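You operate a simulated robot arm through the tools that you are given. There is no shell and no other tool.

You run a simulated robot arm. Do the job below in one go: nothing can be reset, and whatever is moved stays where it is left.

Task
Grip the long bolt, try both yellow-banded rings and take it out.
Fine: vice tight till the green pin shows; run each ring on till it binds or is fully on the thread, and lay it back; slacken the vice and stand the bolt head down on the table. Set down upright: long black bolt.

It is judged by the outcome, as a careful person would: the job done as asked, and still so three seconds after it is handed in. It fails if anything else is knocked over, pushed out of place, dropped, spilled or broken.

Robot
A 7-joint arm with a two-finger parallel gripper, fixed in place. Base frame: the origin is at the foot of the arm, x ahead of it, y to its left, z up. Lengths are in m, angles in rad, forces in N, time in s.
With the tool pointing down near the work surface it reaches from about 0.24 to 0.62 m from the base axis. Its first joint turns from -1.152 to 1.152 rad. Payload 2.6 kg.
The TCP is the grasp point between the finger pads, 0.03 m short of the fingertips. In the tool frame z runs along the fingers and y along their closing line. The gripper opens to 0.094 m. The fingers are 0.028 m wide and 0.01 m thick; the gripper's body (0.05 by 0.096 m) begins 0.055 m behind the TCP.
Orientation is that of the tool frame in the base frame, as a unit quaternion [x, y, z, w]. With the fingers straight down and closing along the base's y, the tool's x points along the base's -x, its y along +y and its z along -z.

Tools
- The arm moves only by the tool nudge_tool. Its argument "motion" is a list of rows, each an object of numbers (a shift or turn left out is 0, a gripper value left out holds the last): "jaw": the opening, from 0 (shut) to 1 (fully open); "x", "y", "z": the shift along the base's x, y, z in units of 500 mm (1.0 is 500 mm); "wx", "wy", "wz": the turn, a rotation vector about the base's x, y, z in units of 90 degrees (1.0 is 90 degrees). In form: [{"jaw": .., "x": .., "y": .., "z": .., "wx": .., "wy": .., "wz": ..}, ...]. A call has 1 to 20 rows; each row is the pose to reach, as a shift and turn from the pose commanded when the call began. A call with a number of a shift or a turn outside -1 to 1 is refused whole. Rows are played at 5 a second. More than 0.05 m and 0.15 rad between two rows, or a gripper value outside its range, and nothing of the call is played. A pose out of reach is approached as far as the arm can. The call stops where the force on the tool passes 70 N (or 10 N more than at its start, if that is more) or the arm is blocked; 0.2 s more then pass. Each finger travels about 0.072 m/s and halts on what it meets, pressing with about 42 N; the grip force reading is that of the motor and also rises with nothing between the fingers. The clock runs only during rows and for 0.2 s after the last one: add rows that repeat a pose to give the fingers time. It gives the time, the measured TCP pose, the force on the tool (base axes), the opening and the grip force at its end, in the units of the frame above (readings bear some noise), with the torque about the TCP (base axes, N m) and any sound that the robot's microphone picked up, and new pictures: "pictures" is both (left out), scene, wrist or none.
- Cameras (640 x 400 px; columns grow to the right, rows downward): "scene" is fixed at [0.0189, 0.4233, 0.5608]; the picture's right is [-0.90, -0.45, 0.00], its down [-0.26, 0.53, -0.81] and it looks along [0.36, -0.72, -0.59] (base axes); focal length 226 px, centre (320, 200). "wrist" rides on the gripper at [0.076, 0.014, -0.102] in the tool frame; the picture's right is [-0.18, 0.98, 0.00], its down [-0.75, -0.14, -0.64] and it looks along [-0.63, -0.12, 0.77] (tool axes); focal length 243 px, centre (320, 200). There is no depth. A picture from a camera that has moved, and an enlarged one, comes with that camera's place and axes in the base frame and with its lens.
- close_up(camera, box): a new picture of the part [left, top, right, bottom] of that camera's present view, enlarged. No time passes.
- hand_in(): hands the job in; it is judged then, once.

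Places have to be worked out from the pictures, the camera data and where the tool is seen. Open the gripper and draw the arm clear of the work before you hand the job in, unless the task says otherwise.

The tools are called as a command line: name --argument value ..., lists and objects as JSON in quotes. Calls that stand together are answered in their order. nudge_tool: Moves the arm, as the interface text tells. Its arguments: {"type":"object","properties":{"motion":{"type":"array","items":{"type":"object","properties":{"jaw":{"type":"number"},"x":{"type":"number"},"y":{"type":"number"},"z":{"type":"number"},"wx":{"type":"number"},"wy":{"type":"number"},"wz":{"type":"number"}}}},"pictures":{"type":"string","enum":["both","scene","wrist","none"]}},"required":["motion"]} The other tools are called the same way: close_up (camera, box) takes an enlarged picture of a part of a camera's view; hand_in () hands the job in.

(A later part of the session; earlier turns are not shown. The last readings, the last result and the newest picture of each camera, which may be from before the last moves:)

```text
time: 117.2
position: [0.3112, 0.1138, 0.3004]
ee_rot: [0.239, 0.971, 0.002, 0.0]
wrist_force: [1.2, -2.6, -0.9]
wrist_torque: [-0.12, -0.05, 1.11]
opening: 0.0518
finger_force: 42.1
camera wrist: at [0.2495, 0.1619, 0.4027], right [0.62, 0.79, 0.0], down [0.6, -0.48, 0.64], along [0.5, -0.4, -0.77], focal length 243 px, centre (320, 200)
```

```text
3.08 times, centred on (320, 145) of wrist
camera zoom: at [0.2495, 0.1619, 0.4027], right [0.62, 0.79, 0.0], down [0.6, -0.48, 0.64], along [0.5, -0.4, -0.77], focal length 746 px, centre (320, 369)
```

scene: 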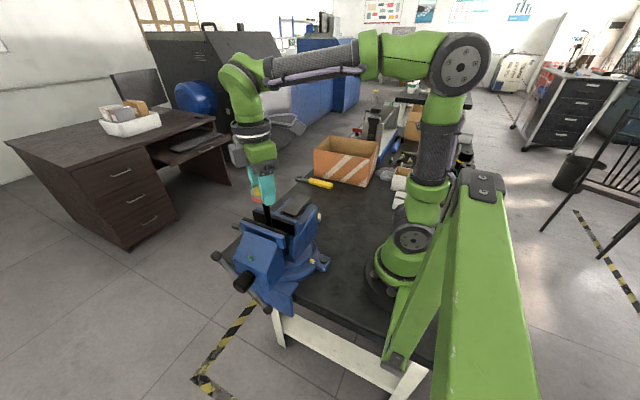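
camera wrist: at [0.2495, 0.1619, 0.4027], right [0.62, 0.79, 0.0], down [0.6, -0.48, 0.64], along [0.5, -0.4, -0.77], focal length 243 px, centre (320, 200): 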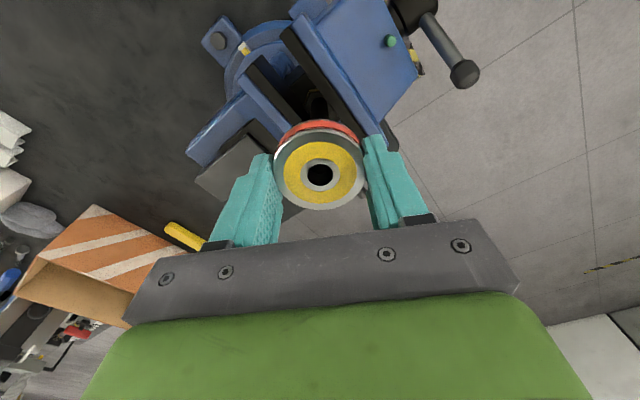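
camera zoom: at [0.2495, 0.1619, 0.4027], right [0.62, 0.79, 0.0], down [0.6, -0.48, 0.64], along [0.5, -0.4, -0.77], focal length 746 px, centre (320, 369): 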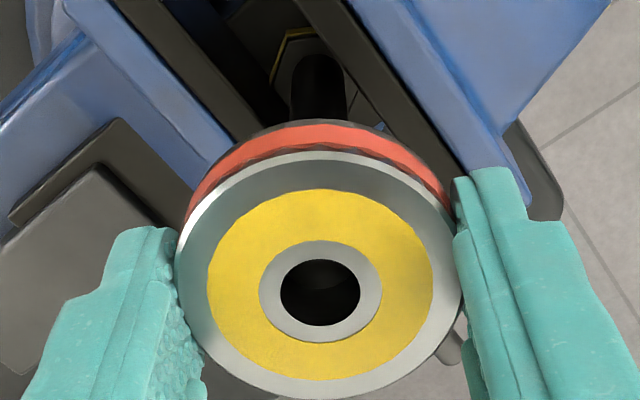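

The ring's height hasn't changed over the last 90° while torque sits at about 1 N·m and my fingers slip round it: ring A has bound about 2–3 mm on. That's its result, so I'll back it off counter-clockwise while rising.

nudge_tool --motion '[{"wz": 0.091, "z": 0.0006}, {"wz": 0.182, "z": 0.0013}, {"wz": 0.273, "z": 0.002}, {"wz": 0.364, "z": 0.0027}, {"wz": 0.455, "z": 0.0033}, {"wz": 0.546, "z": 0.004}, {"wz": 0.637, "z": 0.0046}, {"wz": 0.728, "z": 0.0053}, {"wz": 0.819, "z": 0.006}, {"wz": 0.91, "z": 0.0067}, {"wz": 1.0, "z": 0.0072}, {"wz": 1.0, "z": 0.0072}]' --pictures "wrist"

close_up --camera "scene" --box '[245, 175, 300, 225]'

close_up --camera "wrist" --box '[270, 80, 370, 210]'

```text
time: 119.8
position: [0.3103, 0.1135, 0.3044]
ee_rot: [-0.519, 0.855, 0.001, 0.0]
wrist_force: [-3.8, -5.3, 4.2]
wrist_torque: [-0.68, 0.42, 0.02]
opening: 0.0513
finger_force: 42.2
camera wrist: at [0.263, 0.0528, 0.4065], right [-0.79, 0.62, 0.0], down [0.47, 0.6, 0.64], along [0.4, 0.51, -0.77], focal length 243 px, centre (320, 200)
```

wrist: 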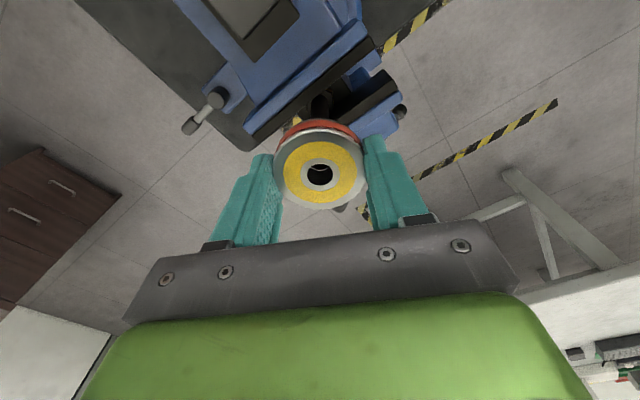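

```text
8.00 times, centred on (272, 200) of scene
camera zoom: at [0.0189, 0.4232, 0.5608], right [-0.9, -0.45, 0.0], down [-0.26, 0.53, -0.81], along [0.36, -0.72, -0.59], focal length 1812 px, centre (700, 200)
```

zoom: 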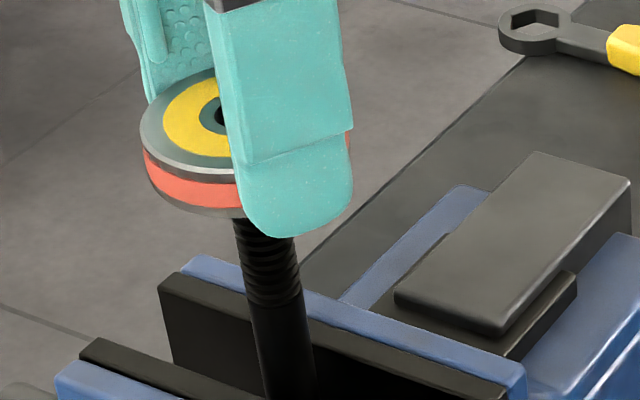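

```text
3.08 times, centred on (320, 145) of wrist
camera zoom: at [0.263, 0.0528, 0.4065], right [-0.79, 0.62, 0.0], down [0.47, 0.6, 0.64], along [0.4, 0.51, -0.77], focal length 746 px, centre (320, 369)
```

zoom: 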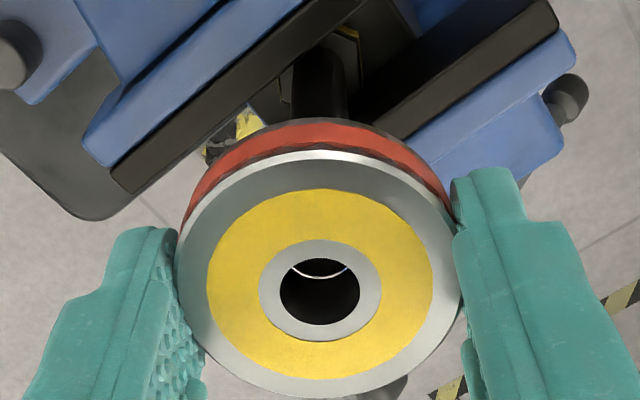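

Torque has gone back to zero and the ring has risen about 3.6 mm. I'll lift gently to confirm it's free.

nudge_tool --motion '[{"z": 0.002}, {"z": 0.004}, {"z": 0.007}, {"z": 0.007}]' --pictures "none"

```text
time: 120.8
position: [0.312, 0.1137, 0.3075]
ee_rot: [-0.518, 0.856, 0.001, -0.002]
wrist_force: [0.0, -0.7, -1.4]
wrist_torque: [0.01, -0.02, 0.03]
opening: 0.0514
finger_force: 42.1
```

Ring A is free. I'll carry it back over its original spot and hover there.

nudge_tool --motion '[{"z": 0.06, "jaw": 0}, {"z": 0.105, "jaw": 0}, {"z": 0.105, "x": -0.0213, "y": -0.0858, "wz": 0.08, "jaw": 0}, {"z": 0.105, "x": -0.0427, "y": -0.1717, "wz": 0.16, "jaw": 0}, {"z": 0.105, "x": -0.064, "y": -0.2575, "wz": 0.24, "jaw": 0}, {"z": 0.105, "x": -0.0854, "y": -0.3433, "wz": 0.305, "jaw": 0}, {"z": 0.105, "x": -0.1067, "y": -0.4291, "wz": 0.305, "jaw": 0}, {"z": 0.105, "x": -0.128, "y": -0.515, "wz": 0.305, "jaw": 0}, {"z": 0.105, "x": -0.1494, "y": -0.6008, "wz": 0.305, "jaw": 0}, {"z": 0.02, "x": -0.1494, "y": -0.6008, "wz": 0.305, "jaw": 0}, {"z": -0.07, "x": -0.1494, "y": -0.6008, "wz": 0.305, "jaw": 0}, {"z": -0.16, "x": -0.1494, "y": -0.6008, "wz": 0.305, "jaw": 0}, {"z": -0.25, "x": -0.1494, "y": -0.6008, "wz": 0.305, "jaw": 0}, {"z": -0.34, "x": -0.1494, "y": -0.6008, "wz": 0.305, "jaw": 0}, {"z": -0.43, "x": -0.1494, "y": -0.6008, "wz": 0.305, "jaw": 0}, {"z": -0.4952, "x": -0.1494, "y": -0.6008, "wz": 0.305, "jaw": 0}, {"z": -0.4952, "x": -0.1494, "y": -0.6008, "wz": 0.305, "jaw": 0}]' --pictures "both"

```text
time: 124.4
position: [0.2345, -0.189, 0.0603]
ee_rot: [-0.706, 0.708, 0.001, -0.002]
wrist_force: [0.5, 0.0, -1.9]
wrist_torque: [0.0, 0.0, 0.01]
opening: 0.0515
finger_force: 42.3
camera wrist: at [0.2205, -0.2632, 0.1633], right [-0.98, 0.19, 0.0], down [0.15, 0.75, 0.64], along [0.12, 0.63, -0.77], focal length 243 px, centre (320, 200)
```

scene: 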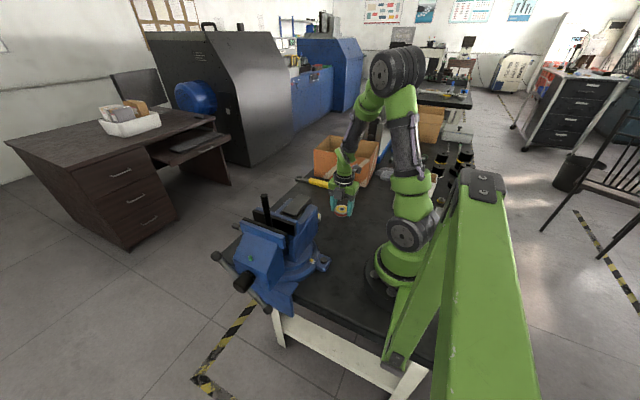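
wrist: 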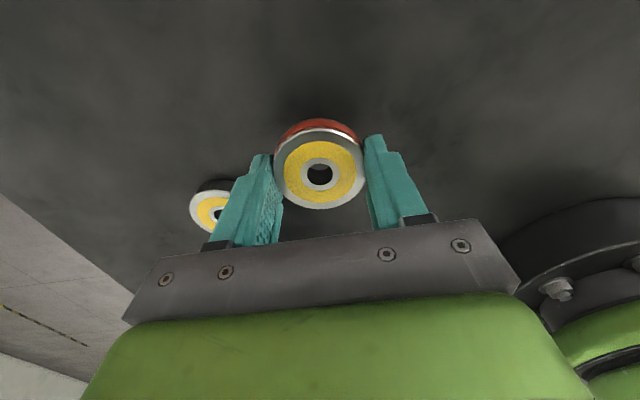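

Hovering over its spot. I'll lower until the tips are just clear of the table and release gently.

nudge_tool --motion '[{"z": -0.02, "jaw": 0}, {"z": -0.04, "jaw": 0}, {"z": -0.052, "jaw": 0}, {"z": -0.0584, "jaw": 0}, {"z": -0.0584, "jaw": 0}, {"z": -0.0584, "jaw": 0.54}, {"z": -0.0584, "jaw": 0.56}, {"z": -0.0584, "jaw": 0.6}, {"z": -0.0584, "jaw": 0.66}, {"z": -0.0584, "jaw": 0.74}]' --pictures "wrist"

```text
time: 126.6
position: [0.2358, -0.1877, 0.0299]
ee_rot: [-0.706, 0.708, 0.001, -0.001]
wrist_force: [-0.4, 0.1, 0.3]
wrist_torque: [0.02, 0.03, 0.01]
opening: 0.0697
finger_force: 0.0
camera wrist: at [0.2213, -0.2627, 0.1339], right [-0.98, 0.19, 0.0], down [0.15, 0.75, 0.64], along [0.12, 0.63, -0.77], focal length 243 px, centre (320, 200)
```

wrist: 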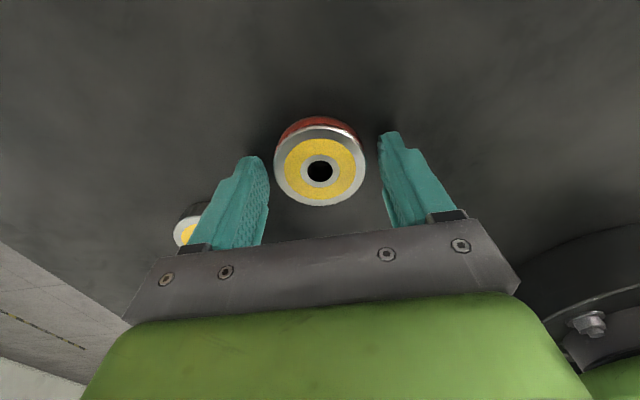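

Ring A lies flat at its place. I'll open fully, rise high, and travel back to above the vice handle's upper ball with the wrist at its original yaw.

nudge_tool --motion '[{"z": 0.001, "jaw": 0.95}, {"z": 0.03, "jaw": 1}, {"z": 0.12, "jaw": 1}, {"z": 0.21, "jaw": 1}, {"z": 0.3, "jaw": 1}, {"z": 0.39, "jaw": 1}, {"z": 0.48, "jaw": 1}, {"z": 0.57, "jaw": 1}, {"z": 0.66, "jaw": 1, "wz": -0.091}, {"z": 0.7384, "jaw": 1, "wz": -0.182}, {"z": 0.7384, "x": 0.0265, "y": 0.093, "jaw": 1, "wz": -0.273}, {"z": 0.7384, "x": 0.0529, "y": 0.186, "jaw": 0.8, "wz": -0.364}, {"z": 0.7384, "x": 0.0793, "y": 0.279, "jaw": 0.7, "wz": -0.455}, {"z": 0.7384, "x": 0.1058, "y": 0.372, "jaw": 0.6, "wz": -0.546}, {"z": 0.7384, "x": 0.1322, "y": 0.465, "jaw": 0.5, "wz": -0.637}, {"z": 0.7384, "x": 0.1587, "y": 0.558, "jaw": 0.4, "wz": -0.728}, {"z": 0.7384, "x": 0.1851, "y": 0.651, "jaw": 0.4, "wz": -0.819}, {"z": 0.7384, "x": 0.2116, "y": 0.744, "jaw": 0.4, "wz": -0.91}, {"z": 0.7384, "x": 0.238, "y": 0.837, "jaw": 0.4, "wz": -1.0}]' --pictures "both"

close_up --camera "scene" --box '[280, 150, 400, 240]'

close_up --camera "wrist" --box '[60, 0, 380, 200]'

```text
time: 130.6
position: [0.3537, 0.2305, 0.4007]
ee_rot: [0.002, 1.0, 0.002, -0.001]
wrist_force: [0.7, 0.3, 0.0]
wrist_torque: [-0.01, -0.02, 0.03]
opening: 0.0378
finger_force: 0.0
camera wrist: at [0.2773, 0.2466, 0.5039], right [0.19, 0.98, 0.0], down [0.75, -0.15, 0.64], along [0.63, -0.12, -0.77], focal length 243 px, centre (320, 200)
```

scene: 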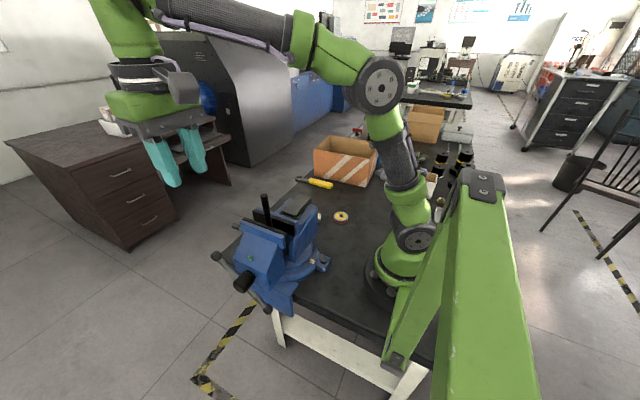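
wrist: 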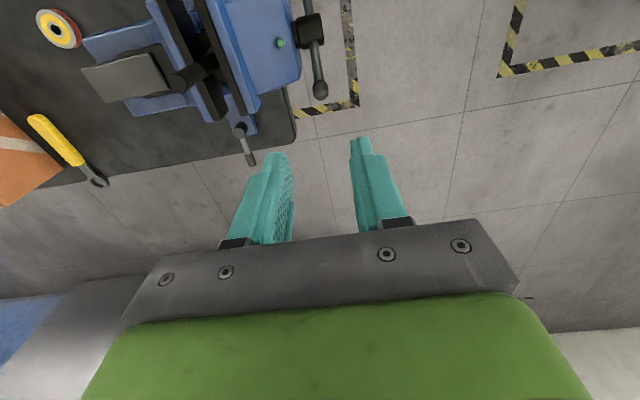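

```text
4.44 times, centred on (340, 195) of scene
camera zoom: at [0.0189, 0.4232, 0.5608], right [-0.9, -0.45, 0.0], down [-0.26, 0.53, -0.81], along [0.36, -0.72, -0.59], focal length 1007 px, centre (231, 222)
```

zoom: 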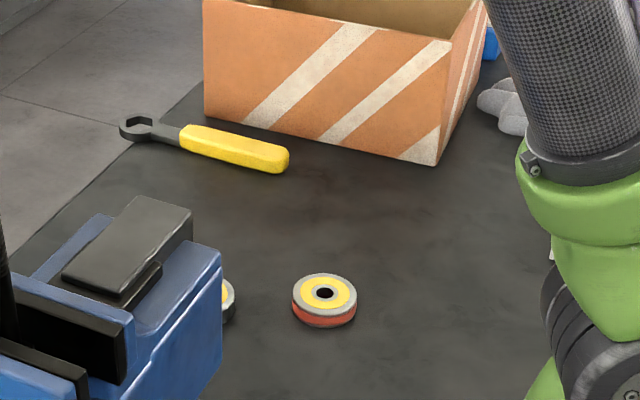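

```text
2.00 times, centred on (220, 100) of wrist
camera zoom: at [0.2773, 0.2466, 0.5039], right [0.19, 0.98, 0.0], down [0.75, -0.15, 0.64], along [0.63, -0.12, -0.77], focal length 485 px, centre (520, 400)
```

zoom: 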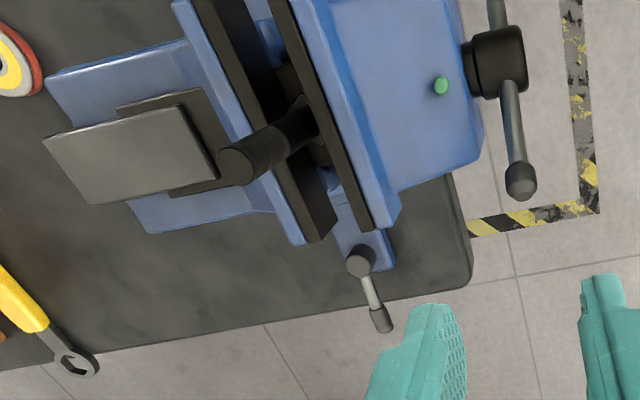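

Pin still out, both rings back in place. The handle's upper ball is actually at about (0.373, 0.231, 0.163), i.e. about 45°. To slacken I'll push that end down with closed fingertips; first I'll position just above it.

nudge_tool --motion '[{"x": 0.02, "jaw": 0.2}, {"x": 0.044, "z": -0.08, "jaw": 0}, {"x": 0.044, "z": -0.17, "jaw": 0}, {"x": 0.044, "z": -0.26, "jaw": 0}, {"x": 0.044, "z": -0.35, "jaw": 0}, {"x": 0.044, "z": -0.35, "jaw": 0}]' --pictures "both"

close_up --camera "wrist" --box '[220, 20, 420, 200]'

close_up --camera "scene" --box '[180, 190, 320, 310]'

```text
time: 132.0
position: [0.3754, 0.2317, 0.2249]
ee_rot: [0.001, 1.0, 0.002, 0.0]
wrist_force: [-0.7, -1.2, 0.2]
wrist_torque: [-0.01, 0.01, 0.0]
opening: 0.0
finger_force: 33.2
camera wrist: at [0.2997, 0.2468, 0.3274], right [0.19, 0.98, 0.0], down [0.75, -0.15, 0.64], along [0.63, -0.12, -0.77], focal length 243 px, centre (320, 200)
```

scene: 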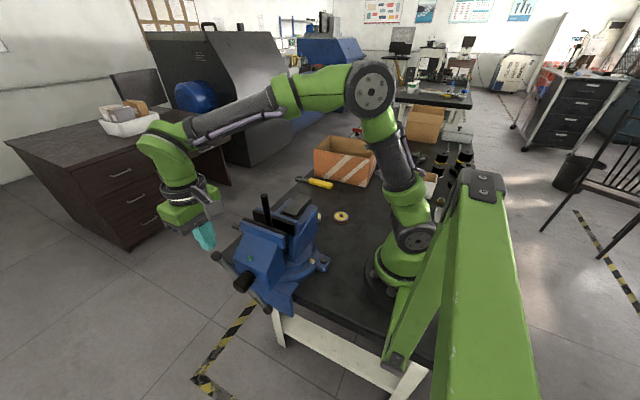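
wrist: 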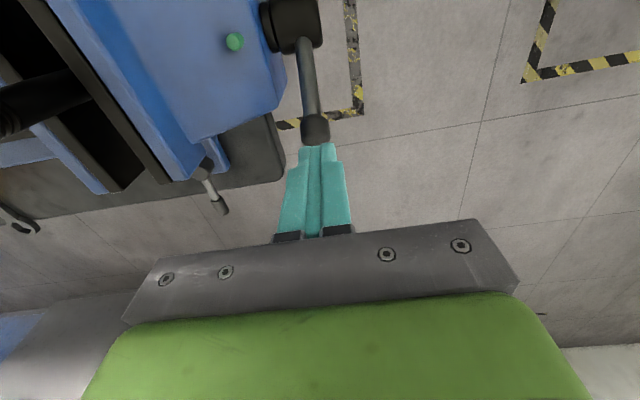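

```text
2.22 times, centred on (320, 110) of wrist
camera zoom: at [0.2997, 0.2468, 0.3274], right [0.19, 0.98, 0.0], down [0.75, -0.15, 0.64], along [0.63, -0.12, -0.77], focal length 539 px, centre (320, 400)
```

zoom: 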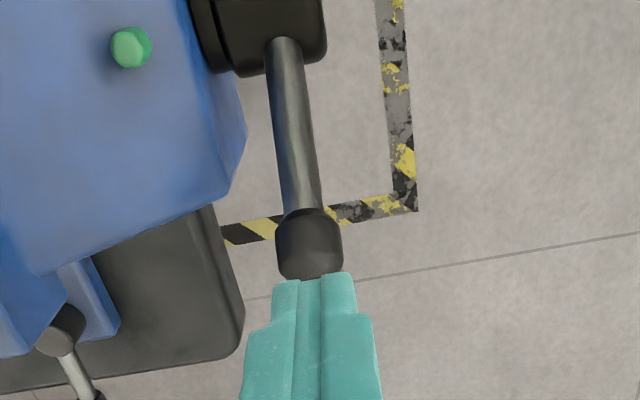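

```text
3.33 times, centred on (250, 250) of scene
camera zoom: at [0.0189, 0.4233, 0.5608], right [-0.9, -0.45, 0.0], down [-0.26, 0.53, -0.81], along [0.36, -0.72, -0.59], focal length 755 px, centre (553, 33)
```

zoom: 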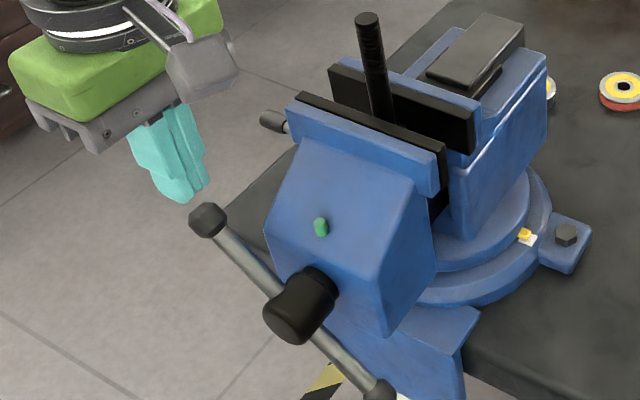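

The tips hang just above and outboard of the ball. I'll push the ball down along its arc, first about 20°, and watch the pin and force.

nudge_tool --motion '[{"x": -0.004, "y": -0.001, "z": -0.03}, {"x": -0.003, "y": -0.001, "z": -0.0468}, {"x": 0.006, "y": -0.001, "z": -0.058}, {"x": 0.0158, "y": -0.001, "z": -0.0694}, {"x": 0.023, "y": -0.001, "z": -0.082}, {"x": 0.0306, "y": -0.001, "z": -0.0952}, {"x": 0.0306, "y": -0.001, "z": -0.0952}]' --pictures "both"

close_up --camera "scene" --box '[180, 190, 320, 310]'

```text
time: 133.6
position: [0.3923, 0.2308, 0.1765]
ee_rot: [0.001, 1.0, 0.001, -0.002]
wrist_force: [-0.2, -0.3, -0.2]
wrist_torque: [0.0, -0.01, 0.0]
opening: 0.0
finger_force: 32.8
camera wrist: at [0.316, 0.2456, 0.2789], right [0.19, 0.98, 0.0], down [0.76, -0.14, 0.64], along [0.63, -0.12, -0.77], focal length 243 px, centre (320, 200)
```

scene: 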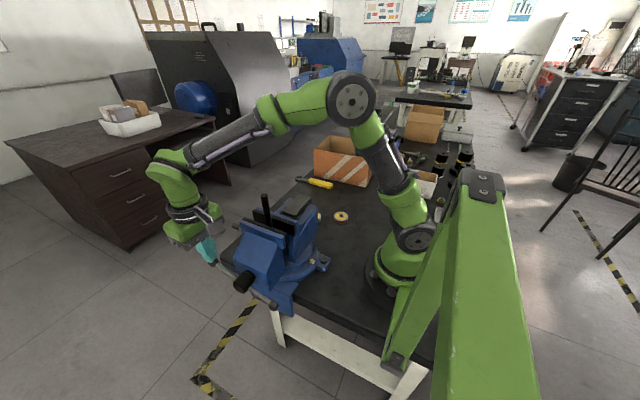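
wrist: 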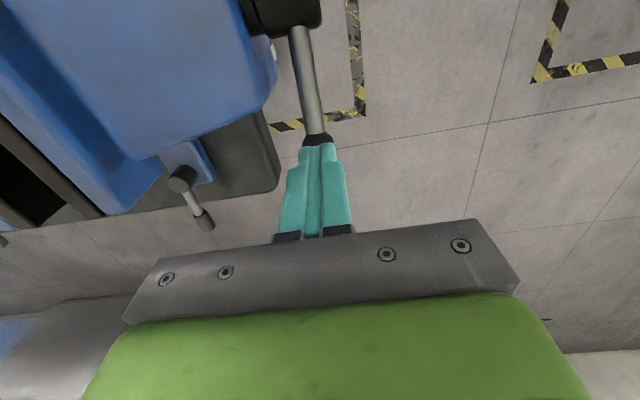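

```text
3.33 times, centred on (250, 250) of scene
camera zoom: at [0.0189, 0.4233, 0.5608], right [-0.9, -0.45, 0.0], down [-0.26, 0.53, -0.81], along [0.36, -0.72, -0.59], focal length 755 px, centre (553, 33)
```

zoom: 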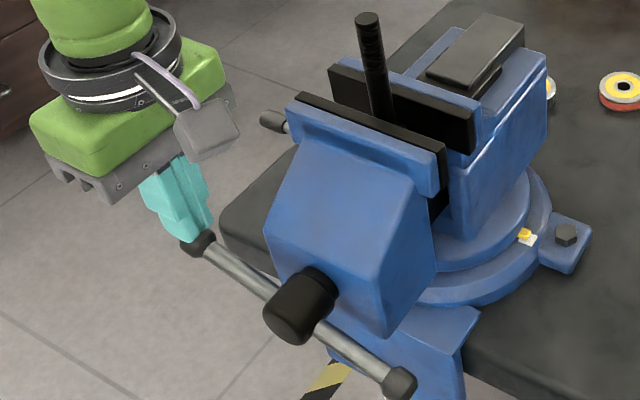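

The green pin has gone back in and the handle moved freely. I'll push on to slightly past its starting angle so the jaws are properly slack.

nudge_tool --motion '[{"x": 0.006, "z": -0.014}, {"x": 0.0102, "z": -0.0278}, {"x": 0.0135, "z": -0.0425}, {"x": 0.0154, "z": -0.057}, {"x": 0.016, "z": -0.072}, {"x": 0.0154, "z": -0.0866}, {"x": 0.0135, "z": -0.101}, {"x": 0.0102, "z": -0.1158}, {"x": 0.0102, "z": -0.1158}]' --pictures "both"

close_up --camera "scene" --box '[180, 190, 320, 310]'

```text
time: 135.6
position: [0.3972, 0.2316, 0.1196]
ee_rot: [0.002, 1.0, 0.002, 0.0]
wrist_force: [0.3, 2.5, 1.6]
wrist_torque: [0.09, 0.01, -0.03]
opening: 0.0001
finger_force: 33.2
camera wrist: at [0.3208, 0.2462, 0.2226], right [0.19, 0.98, 0.0], down [0.75, -0.15, 0.64], along [0.63, -0.12, -0.77], focal length 243 px, centre (320, 200)
```

scene: 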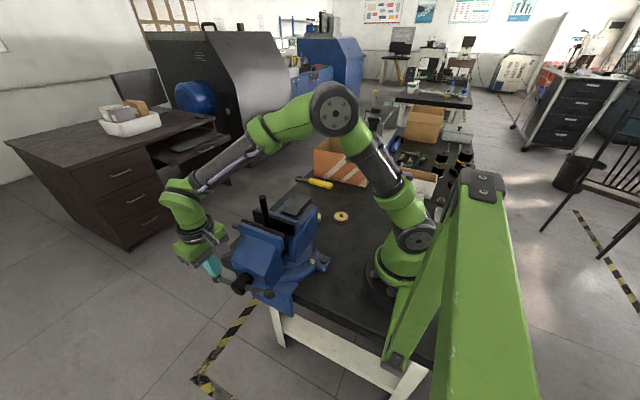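
wrist: 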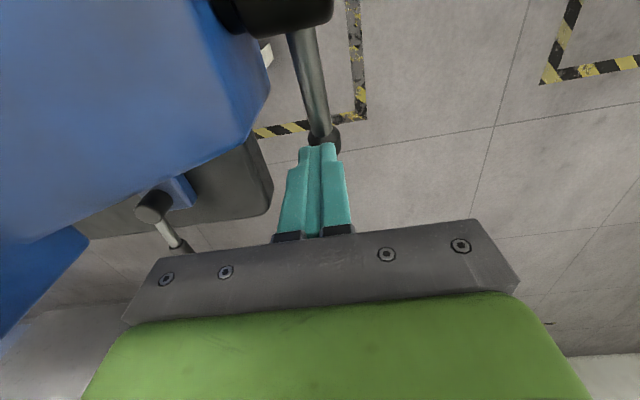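

```text
3.33 times, centred on (250, 250) of scene
camera zoom: at [0.0189, 0.4232, 0.5608], right [-0.9, -0.45, 0.0], down [-0.26, 0.53, -0.81], along [0.36, -0.72, -0.59], focal length 755 px, centre (553, 33)
```

zoom: 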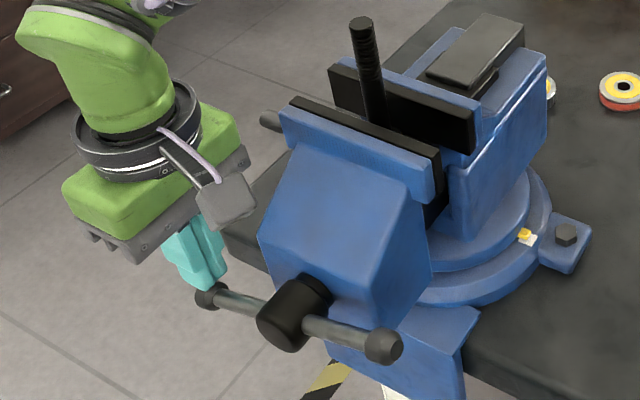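

The pin is in and the jaws have opened; the bolt seems to have shifted a little with the movable jaw. I'll rise clear and look down at the bolt again.

nudge_tool --motion '[{"z": 0.03}, {"z": 0.12}, {"z": 0.21}, {"z": 0.3}, {"z": 0.39}, {"z": 0.48}, {"z": 0.56, "jaw": 0.5}, {"x": -0.08, "z": 0.56, "jaw": 0.5}, {"x": -0.16, "z": 0.56, "jaw": 0.5}, {"x": -0.24, "y": -0.04, "z": 0.56, "jaw": 0.5}, {"x": -0.3, "y": -0.1, "z": 0.56, "jaw": 0.5}, {"x": -0.3, "y": -0.18, "z": 0.53, "jaw": 0.5}, {"x": -0.3, "y": -0.2, "z": 0.48, "jaw": 0.5}, {"x": -0.3, "y": -0.2, "z": 0.48, "jaw": 0.5}]' --pictures "both"

close_up --camera "wrist" --box '[240, 40, 440, 200]'

close_up --camera "scene" --box '[225, 185, 325, 265]'

```text
time: 138.6
position: [0.2439, 0.1298, 0.3568]
ee_rot: [0.002, 1.0, 0.002, -0.001]
wrist_force: [-0.5, 0.1, 0.3]
wrist_torque: [-0.02, 0.03, 0.0]
opening: 0.0472
finger_force: 0.1
camera wrist: at [0.1684, 0.1454, 0.461], right [0.19, 0.98, 0.0], down [0.75, -0.15, 0.64], along [0.63, -0.12, -0.77], focal length 243 px, centre (320, 200)
```

scene: 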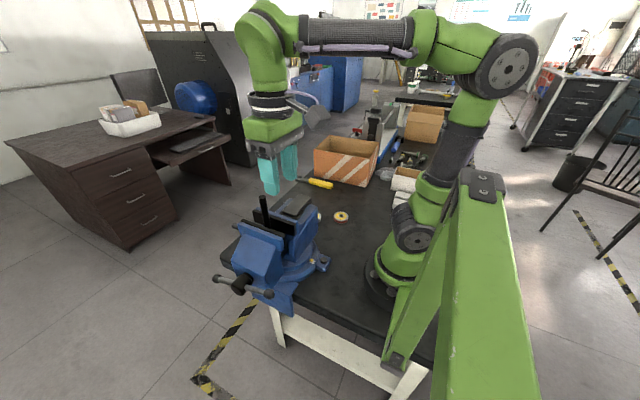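
wrist: 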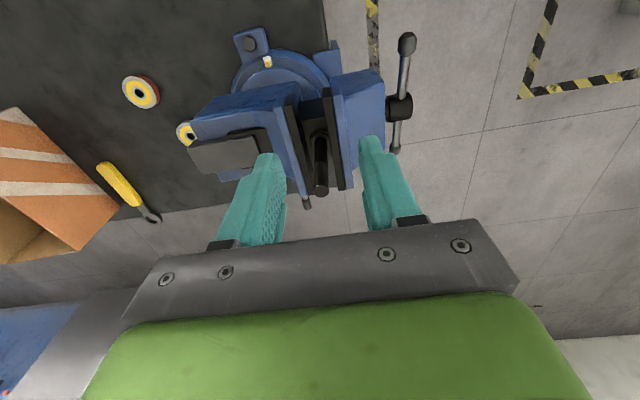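

```text
2.50 times, centred on (340, 120) of wrist
camera zoom: at [0.1684, 0.1454, 0.461], right [0.19, 0.98, 0.0], down [0.75, -0.15, 0.64], along [0.63, -0.12, -0.77], focal length 606 px, centre (270, 400)
```

zoom: 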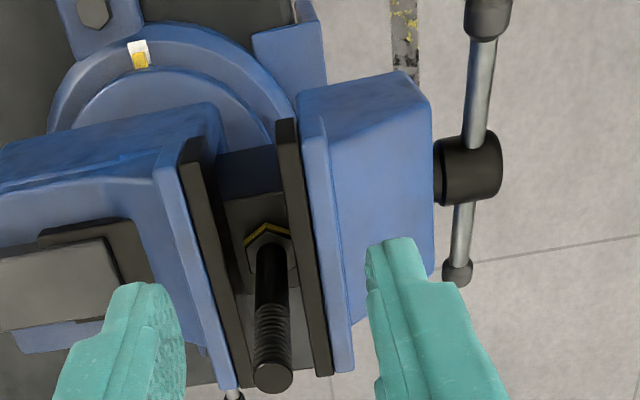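

```text
5.00 times, centred on (275, 225) of scene
camera zoom: at [0.0189, 0.4232, 0.5608], right [-0.9, -0.45, 0.0], down [-0.26, 0.53, -0.81], along [0.36, -0.72, -0.59], focal length 1133 px, centre (545, 75)
```

zoom: 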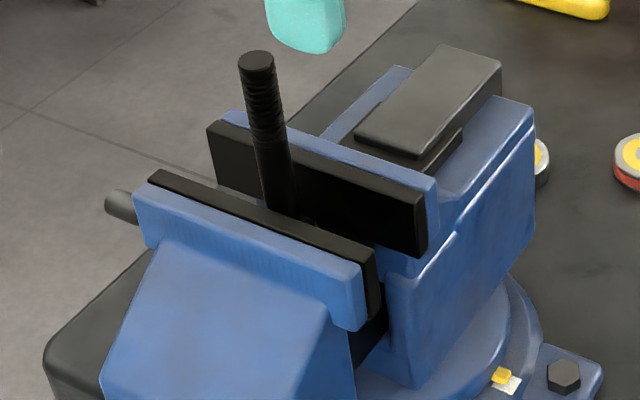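

The jaws are open with clearance around the head, and the bolt now stands at about (0.3108, 0.1193), vertical. I'll hover with open fingers just above it to check alignment.

nudge_tool --motion '[{"x": 0.06, "y": -0.01, "jaw": 0.5}, {"x": 0.131, "y": -0.021, "jaw": 0.5}, {"x": 0.131, "y": -0.021, "z": -0.05, "jaw": 0.5}, {"x": 0.131, "y": -0.021, "z": -0.09, "jaw": 0.5}, {"x": 0.131, "y": -0.021, "z": -0.09, "jaw": 0.5}]' --pictures "both"

close_up --camera "wrist" --box '[220, 80, 420, 240]'

close_up --camera "scene" --box '[230, 160, 310, 230]'

```text
time: 139.8
position: [0.3114, 0.1208, 0.3115]
ee_rot: [0.001, 1.0, 0.002, -0.001]
wrist_force: [-1.3, 0.3, -0.5]
wrist_torque: [0.0, -0.01, 0.0]
opening: 0.047
finger_force: 0.0
camera wrist: at [0.2352, 0.136, 0.4156], right [0.19, 0.98, 0.0], down [0.75, -0.15, 0.64], along [0.63, -0.12, -0.77], focal length 243 px, centre (320, 200)
```

scene: 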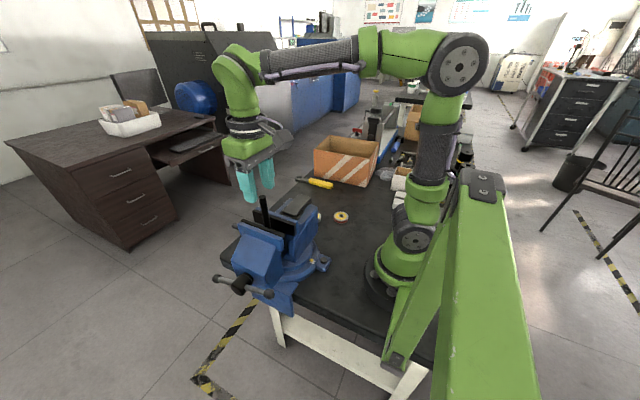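
wrist: 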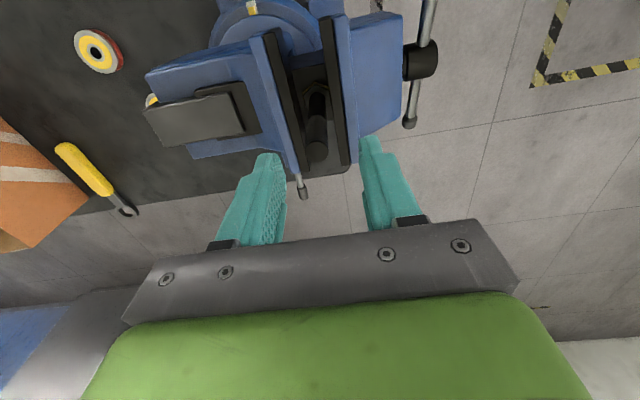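

```text
2.50 times, centred on (320, 160) of wrist
camera zoom: at [0.2352, 0.136, 0.4156], right [0.19, 0.98, 0.0], down [0.75, -0.15, 0.64], along [0.63, -0.12, -0.77], focal length 606 px, centre (320, 300)
```

zoom: 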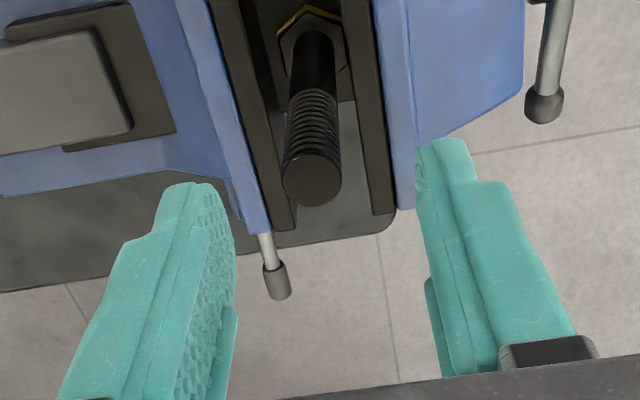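

```text
5.71 times, centred on (270, 195) of scene
camera zoom: at [0.0189, 0.4233, 0.5608], right [-0.9, -0.45, 0.0], down [-0.26, 0.53, -0.81], along [0.36, -0.72, -0.59], focal length 1294 px, centre (606, 229)
```

zoom: 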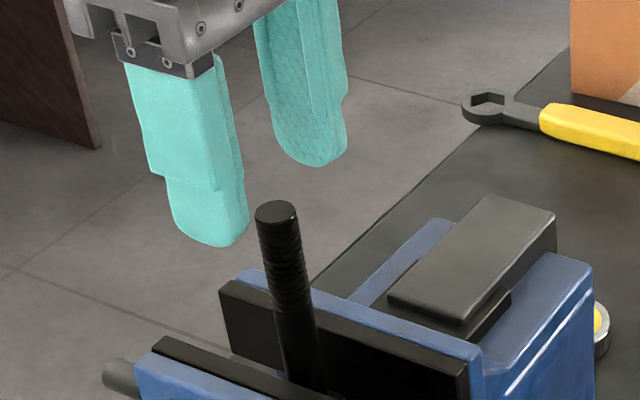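

The bolt is 1 mm off the TCP in y. I'll correct, lower so the pads straddle its shank above the jaws, and close on it.

nudge_tool --motion '[{"y": -0.0024, "z": -0.04, "jaw": 0.5}, {"y": -0.0024, "z": -0.08, "jaw": 0.5}, {"y": -0.0024, "z": -0.12, "jaw": 0.5}, {"y": -0.0024, "z": -0.158, "jaw": 0.5}, {"y": -0.0024, "z": -0.158, "jaw": 0.3}, {"y": -0.0024, "z": -0.158, "jaw": 0.15}, {"y": -0.0024, "z": -0.158, "jaw": 0.0}, {"y": -0.0024, "z": -0.158, "jaw": 0.0}]' --pictures "both"

close_up --camera "scene" --box '[220, 170, 320, 250]'

```text
time: 141.6
position: [0.3116, 0.1193, 0.2359]
ee_rot: [0.002, 1.0, 0.001, -0.001]
wrist_force: [-0.4, -0.7, 0.0]
wrist_torque: [0.04, -0.01, 0.0]
opening: 0.0152
finger_force: 42.3
camera wrist: at [0.2354, 0.1343, 0.3382], right [0.19, 0.98, 0.0], down [0.75, -0.15, 0.64], along [0.63, -0.12, -0.77], focal length 243 px, centre (320, 200)
```

scene: 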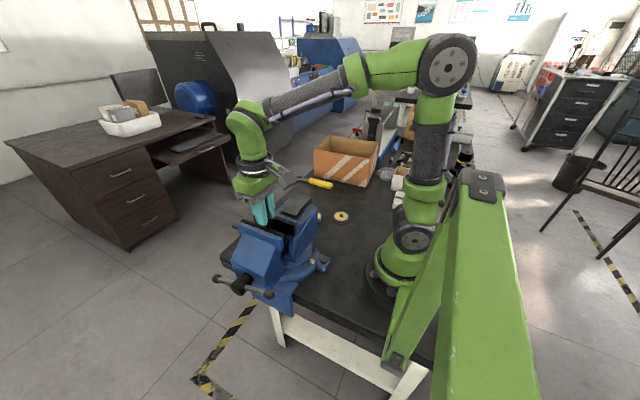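
wrist: 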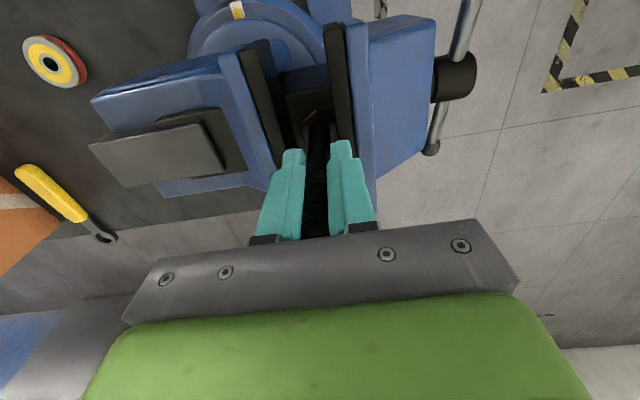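

```text
5.00 times, centred on (270, 210) of scene
camera zoom: at [0.0189, 0.4233, 0.5608], right [-0.9, -0.45, 0.0], down [-0.26, 0.53, -0.81], along [0.36, -0.72, -0.59], focal length 1133 px, centre (570, 150)
```

zoom: 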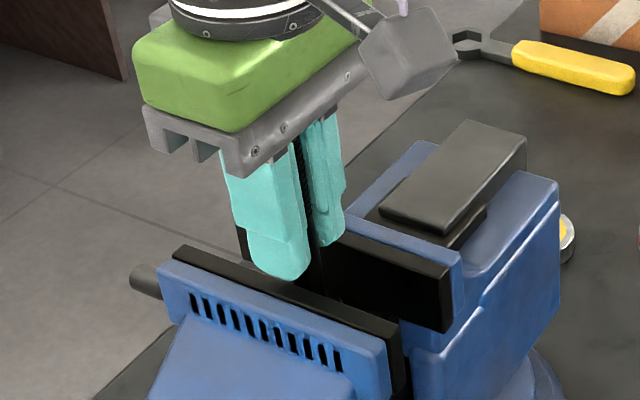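

Gripped (15 mm shank, 42 N) with no side load. I'll lift slowly straight up 20 mm and watch the force to be sure the head isn't caught.

nudge_tool --motion '[{"z": 0.006, "jaw": 0}, {"z": 0.014, "jaw": 0}, {"z": 0.024, "jaw": 0}, {"z": 0.04, "jaw": 0}, {"z": 0.04, "jaw": 0}]' --pictures "both"

close_up --camera "scene" --box '[220, 170, 320, 250]'

```text
time: 142.8
position: [0.3122, 0.12, 0.2547]
ee_rot: [0.003, 1.0, 0.002, -0.002]
wrist_force: [-1.4, -2.0, -3.3]
wrist_torque: [-0.28, 0.1, -0.02]
opening: 0.0153
finger_force: 41.9
camera wrist: at [0.2367, 0.1342, 0.3579], right [0.19, 0.98, 0.0], down [0.75, -0.15, 0.64], along [0.63, -0.12, -0.77], focal length 243 px, centre (320, 200)
```

scene: 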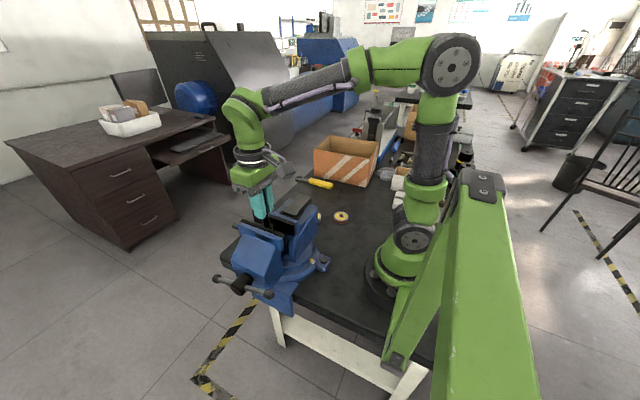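
wrist: 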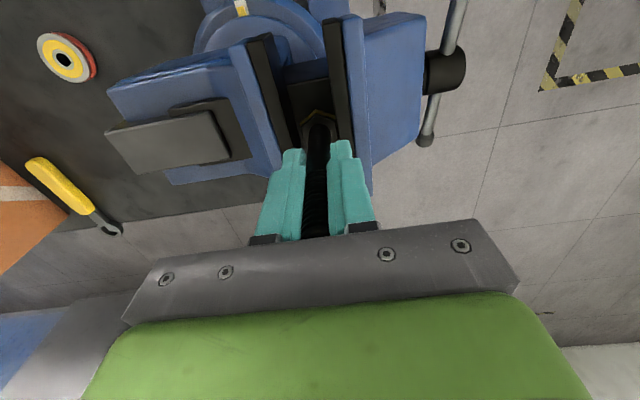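

```text
5.00 times, centred on (270, 210) of scene
camera zoom: at [0.0189, 0.4233, 0.5608], right [-0.9, -0.45, 0.0], down [-0.26, 0.53, -0.81], along [0.36, -0.72, -0.59], focal length 1133 px, centre (570, 150)
```

zoom: 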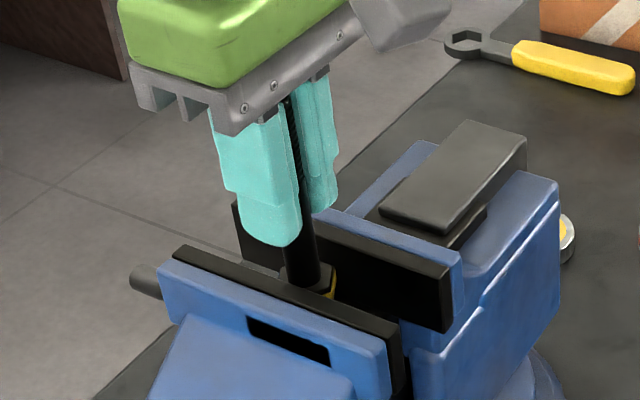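

It lifts with only its weight plus a light rub against the jaw. I'll ease 1 mm toward −y and keep raising until the head clears the jaws.

nudge_tool --motion '[{"y": -0.003, "z": 0.01, "jaw": 0}, {"y": -0.003, "z": 0.03, "jaw": 0}, {"y": -0.003, "z": 0.06, "jaw": 0}, {"y": -0.003, "z": 0.09, "jaw": 0}, {"y": -0.003, "z": 0.13, "jaw": 0}, {"y": -0.003, "z": 0.18, "jaw": 0}, {"y": -0.003, "z": 0.24, "jaw": 0}, {"y": -0.003, "z": 0.24, "jaw": 0}]' --pictures "both"

close_up --camera "scene" --box '[210, 120, 320, 240]'

```text
time: 144.6
position: [0.3134, 0.1185, 0.3767]
ee_rot: [0.003, 1.0, 0.002, -0.001]
wrist_force: [0.8, 0.5, -2.2]
wrist_torque: [0.0, -0.04, 0.0]
opening: 0.0154
finger_force: 42.0
camera wrist: at [0.2376, 0.133, 0.4799], right [0.19, 0.98, 0.0], down [0.75, -0.15, 0.64], along [0.63, -0.12, -0.77], focal length 243 px, centre (320, 200)
```

scene: 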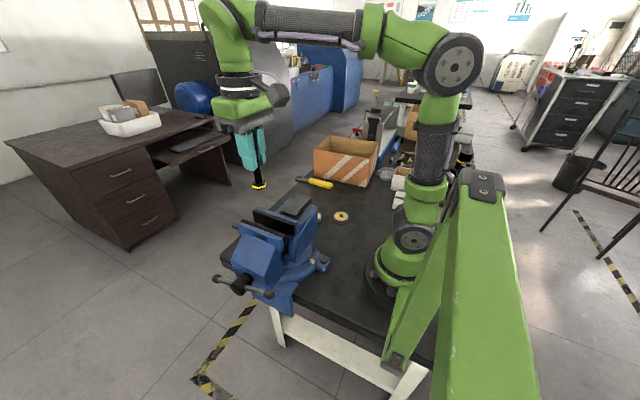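
wrist: 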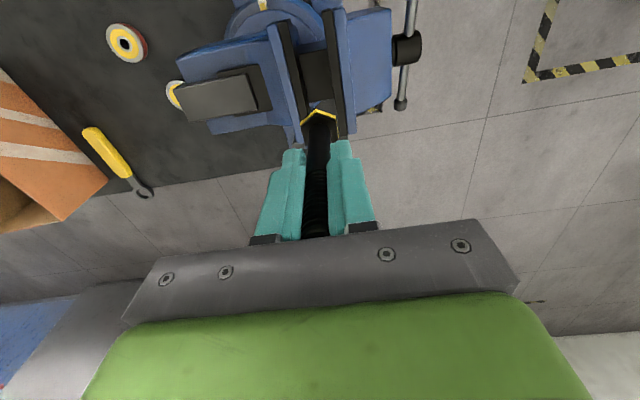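

```text
3.33 times, centred on (265, 180) of scene
camera zoom: at [0.0189, 0.4233, 0.5608], right [-0.9, -0.45, 0.0], down [-0.26, 0.53, -0.81], along [0.36, -0.72, -0.59], focal length 755 px, centre (503, 267)
```

zoom: 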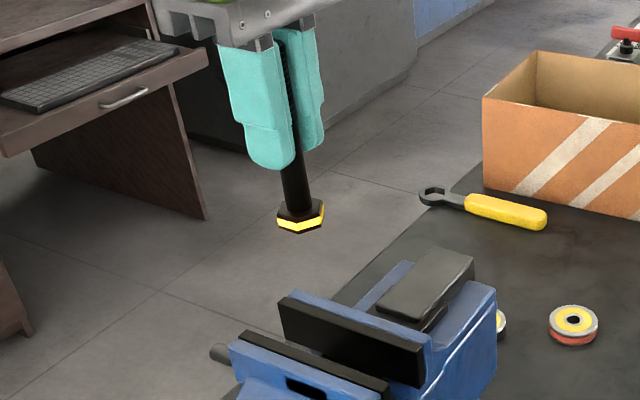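

The long bolt is out, with a yellow-banded hex head whose underside is about 81 mm below the TCP. I'll zoom in to check that it hangs vertical before setting it down.

close_up --camera "scene" --box '[240, 140, 280, 200]'

close_up --camera "wrist" --box '[270, 80, 370, 240]'

```text
6.67 times, centred on (260, 170) of scene
camera zoom: at [0.0189, 0.4233, 0.5608], right [-0.9, -0.45, 0.0], down [-0.26, 0.53, -0.81], along [0.36, -0.72, -0.59], focal length 1510 px, centre (720, 400)
```

zoom: 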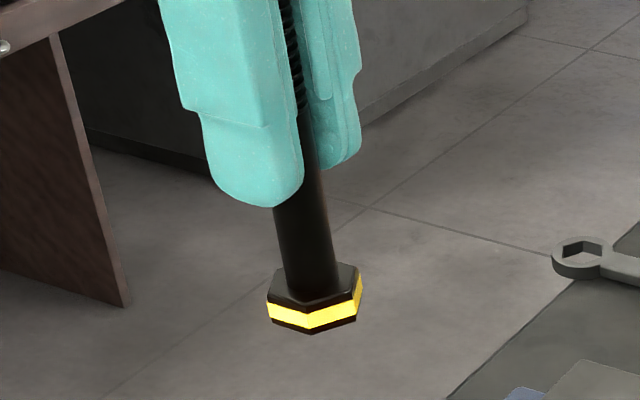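

```text
2.50 times, centred on (320, 160) of wrist
camera zoom: at [0.2376, 0.133, 0.4799], right [0.19, 0.98, 0.0], down [0.75, -0.15, 0.64], along [0.63, -0.12, -0.77], focal length 606 px, centre (320, 300)
```

zoom: 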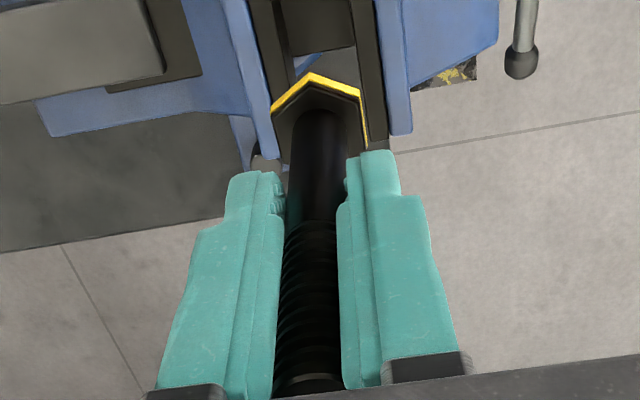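

It hangs vertical to within a degree. I'll carry it over the vice to a clear patch of table at about (0.31, −0.245), between the rings and the spanner, and stop about 18 mm above the surface.

nudge_tool --motion '[{"y": -0.05, "jaw": 0}, {"y": -0.13, "jaw": 0}, {"y": -0.22, "jaw": 0}, {"y": -0.31, "jaw": 0}, {"y": -0.4, "jaw": 0}, {"y": -0.49, "jaw": 0}, {"y": -0.58, "jaw": 0}, {"y": -0.67, "jaw": 0}, {"y": -0.727, "x": -0.004, "jaw": 0}, {"y": -0.727, "x": -0.004, "z": -0.08, "jaw": 0}, {"y": -0.727, "x": -0.004, "z": -0.17, "jaw": 0}, {"y": -0.727, "x": -0.004, "z": -0.26, "jaw": 0}, {"y": -0.727, "x": -0.004, "z": -0.35, "jaw": 0}, {"y": -0.727, "x": -0.004, "z": -0.43, "jaw": 0}, {"y": -0.727, "x": -0.004, "z": -0.5, "jaw": 0}, {"y": -0.727, "x": -0.004, "z": -0.55, "jaw": 0}, {"y": -0.727, "x": -0.004, "z": -0.55, "jaw": 0}]' --pictures "both"

close_up --camera "scene" --box '[280, 150, 380, 240]'

```text
time: 148.2
position: [0.31, -0.2468, 0.0982]
ee_rot: [0.002, 1.0, 0.001, -0.001]
wrist_force: [0.1, -0.4, -1.6]
wrist_torque: [0.01, 0.0, 0.03]
opening: 0.0151
finger_force: 41.6
camera wrist: at [0.2346, -0.232, 0.2015], right [0.19, 0.98, 0.0], down [0.75, -0.15, 0.64], along [0.63, -0.12, -0.77], focal length 243 px, centre (320, 200)
```

scene: 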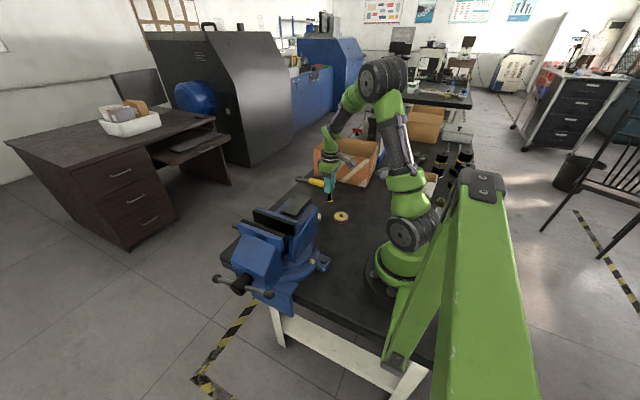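
wrist: 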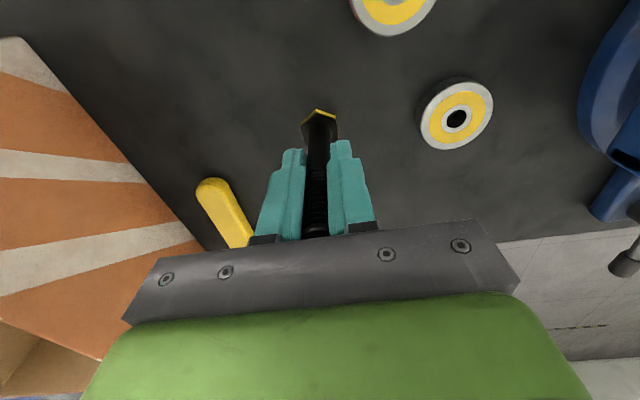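

```text
4.44 times, centred on (330, 195) of scene
camera zoom: at [0.0189, 0.4232, 0.5608], right [-0.9, -0.45, 0.0], down [-0.26, 0.53, -0.81], along [0.36, -0.72, -0.59], focal length 1007 px, centre (276, 222)
```

zoom: 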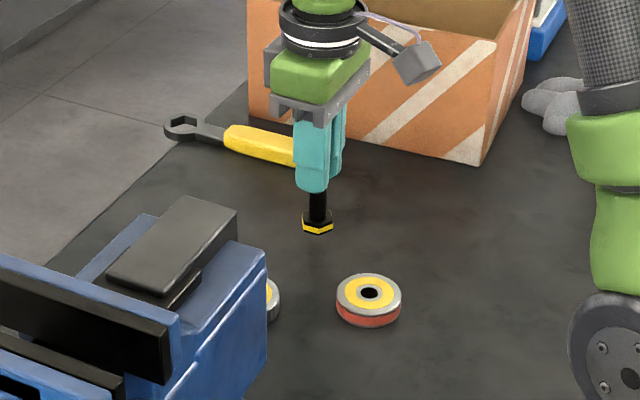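

Clear spot confirmed. I'll lower slowly, feeling for the table.

nudge_tool --motion '[{"z": -0.012, "jaw": 0}, {"z": -0.022, "jaw": 0}, {"z": -0.03, "jaw": 0}, {"z": -0.033, "jaw": 0}, {"z": -0.033, "jaw": 0}]' --pictures "none"

close_up --camera "scene" --box '[300, 170, 360, 230]'

```text
time: 149.4
position: [0.31, -0.2472, 0.0846]
ee_rot: [0.002, 1.0, 0.002, -0.001]
wrist_force: [-0.4, 0.0, -2.0]
wrist_torque: [0.02, -0.01, 0.01]
opening: 0.015
finger_force: 42.3
```

```text
6.67 times, centred on (330, 200) of scene
camera zoom: at [0.0189, 0.4232, 0.5608], right [-0.9, -0.45, 0.0], down [-0.26, 0.53, -0.81], along [0.36, -0.72, -0.59], focal length 1510 px, centre (253, 200)
```

zoom: 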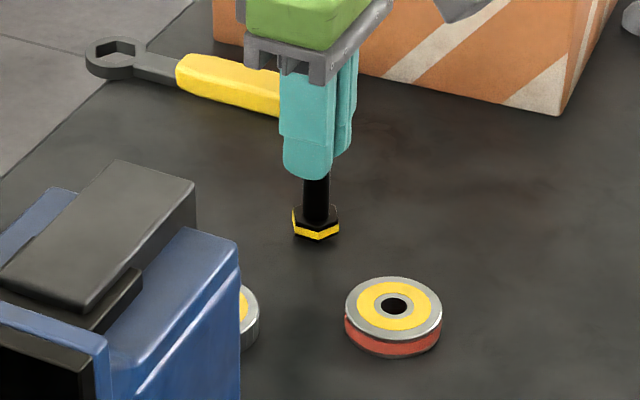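

nudge_tool --motion '[{"z": -0.002, "jaw": 0}, {"z": -0.004, "jaw": 0}, {"z": -0.004, "jaw": 0}]' --pictures "none"

```text
time: 150.2
position: [0.31, -0.2469, 0.0808]
ee_rot: [0.002, 1.0, 0.002, -0.001]
wrist_force: [0.0, 0.7, -1.1]
wrist_torque: [0.04, -0.03, -0.02]
opening: 0.0154
finger_force: 41.9
```

nudge_tool --motion '[{"z": -0.001, "jaw": 0}, {"z": -0.002, "jaw": 0}, {"z": -0.002, "jaw": 0}]' --pictures "none"

```text
time: 151.0
position: [0.3096, -0.2465, 0.0808]
ee_rot: [0.002, 1.0, 0.002, -0.001]
wrist_force: [-0.4, 0.2, -2.2]
wrist_torque: [0.01, 0.01, -0.01]
opening: 0.0151
finger_force: 42.0
```

nudge_tool --motion '[{"z": -0.001, "jaw": 0}, {"z": -0.002, "jaw": 0}, {"z": -0.002, "jaw": 0}]' --pictures "none"

```text
time: 151.8
position: [0.3113, -0.2463, 0.0802]
ee_rot: [0.001, 1.0, 0.002, -0.002]
wrist_force: [-0.4, 0.1, -2.2]
wrist_torque: [0.01, 0.01, 0.02]
opening: 0.0152
finger_force: 41.9
```

nudge_tool --motion '[{"z": -0.001, "jaw": 0}, {"z": -0.002, "jaw": 0}, {"z": -0.002, "jaw": 0}]' --pictures "none"

close_up --camera "scene" --box '[315, 180, 345, 215]'

```text
time: 152.6
position: [0.3101, -0.2465, 0.0786]
ee_rot: [0.002, 1.0, 0.002, 0.0]
wrist_force: [0.0, -0.4, 2.2]
wrist_torque: [-0.21, -0.05, -0.06]
opening: 0.0153
finger_force: 42.3
```

```text
11.43 times, centred on (330, 198) of scene
camera zoom: at [0.0189, 0.4233, 0.5608], right [-0.9, -0.45, 0.0], down [-0.26, 0.53, -0.81], along [0.36, -0.72, -0.59], focal length 2589 px, centre (206, 229)
```

zoom: 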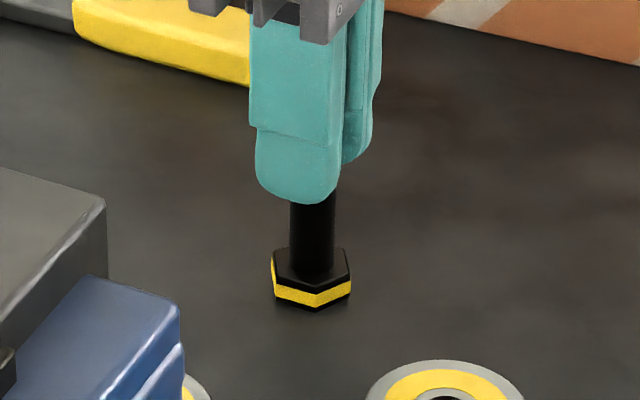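

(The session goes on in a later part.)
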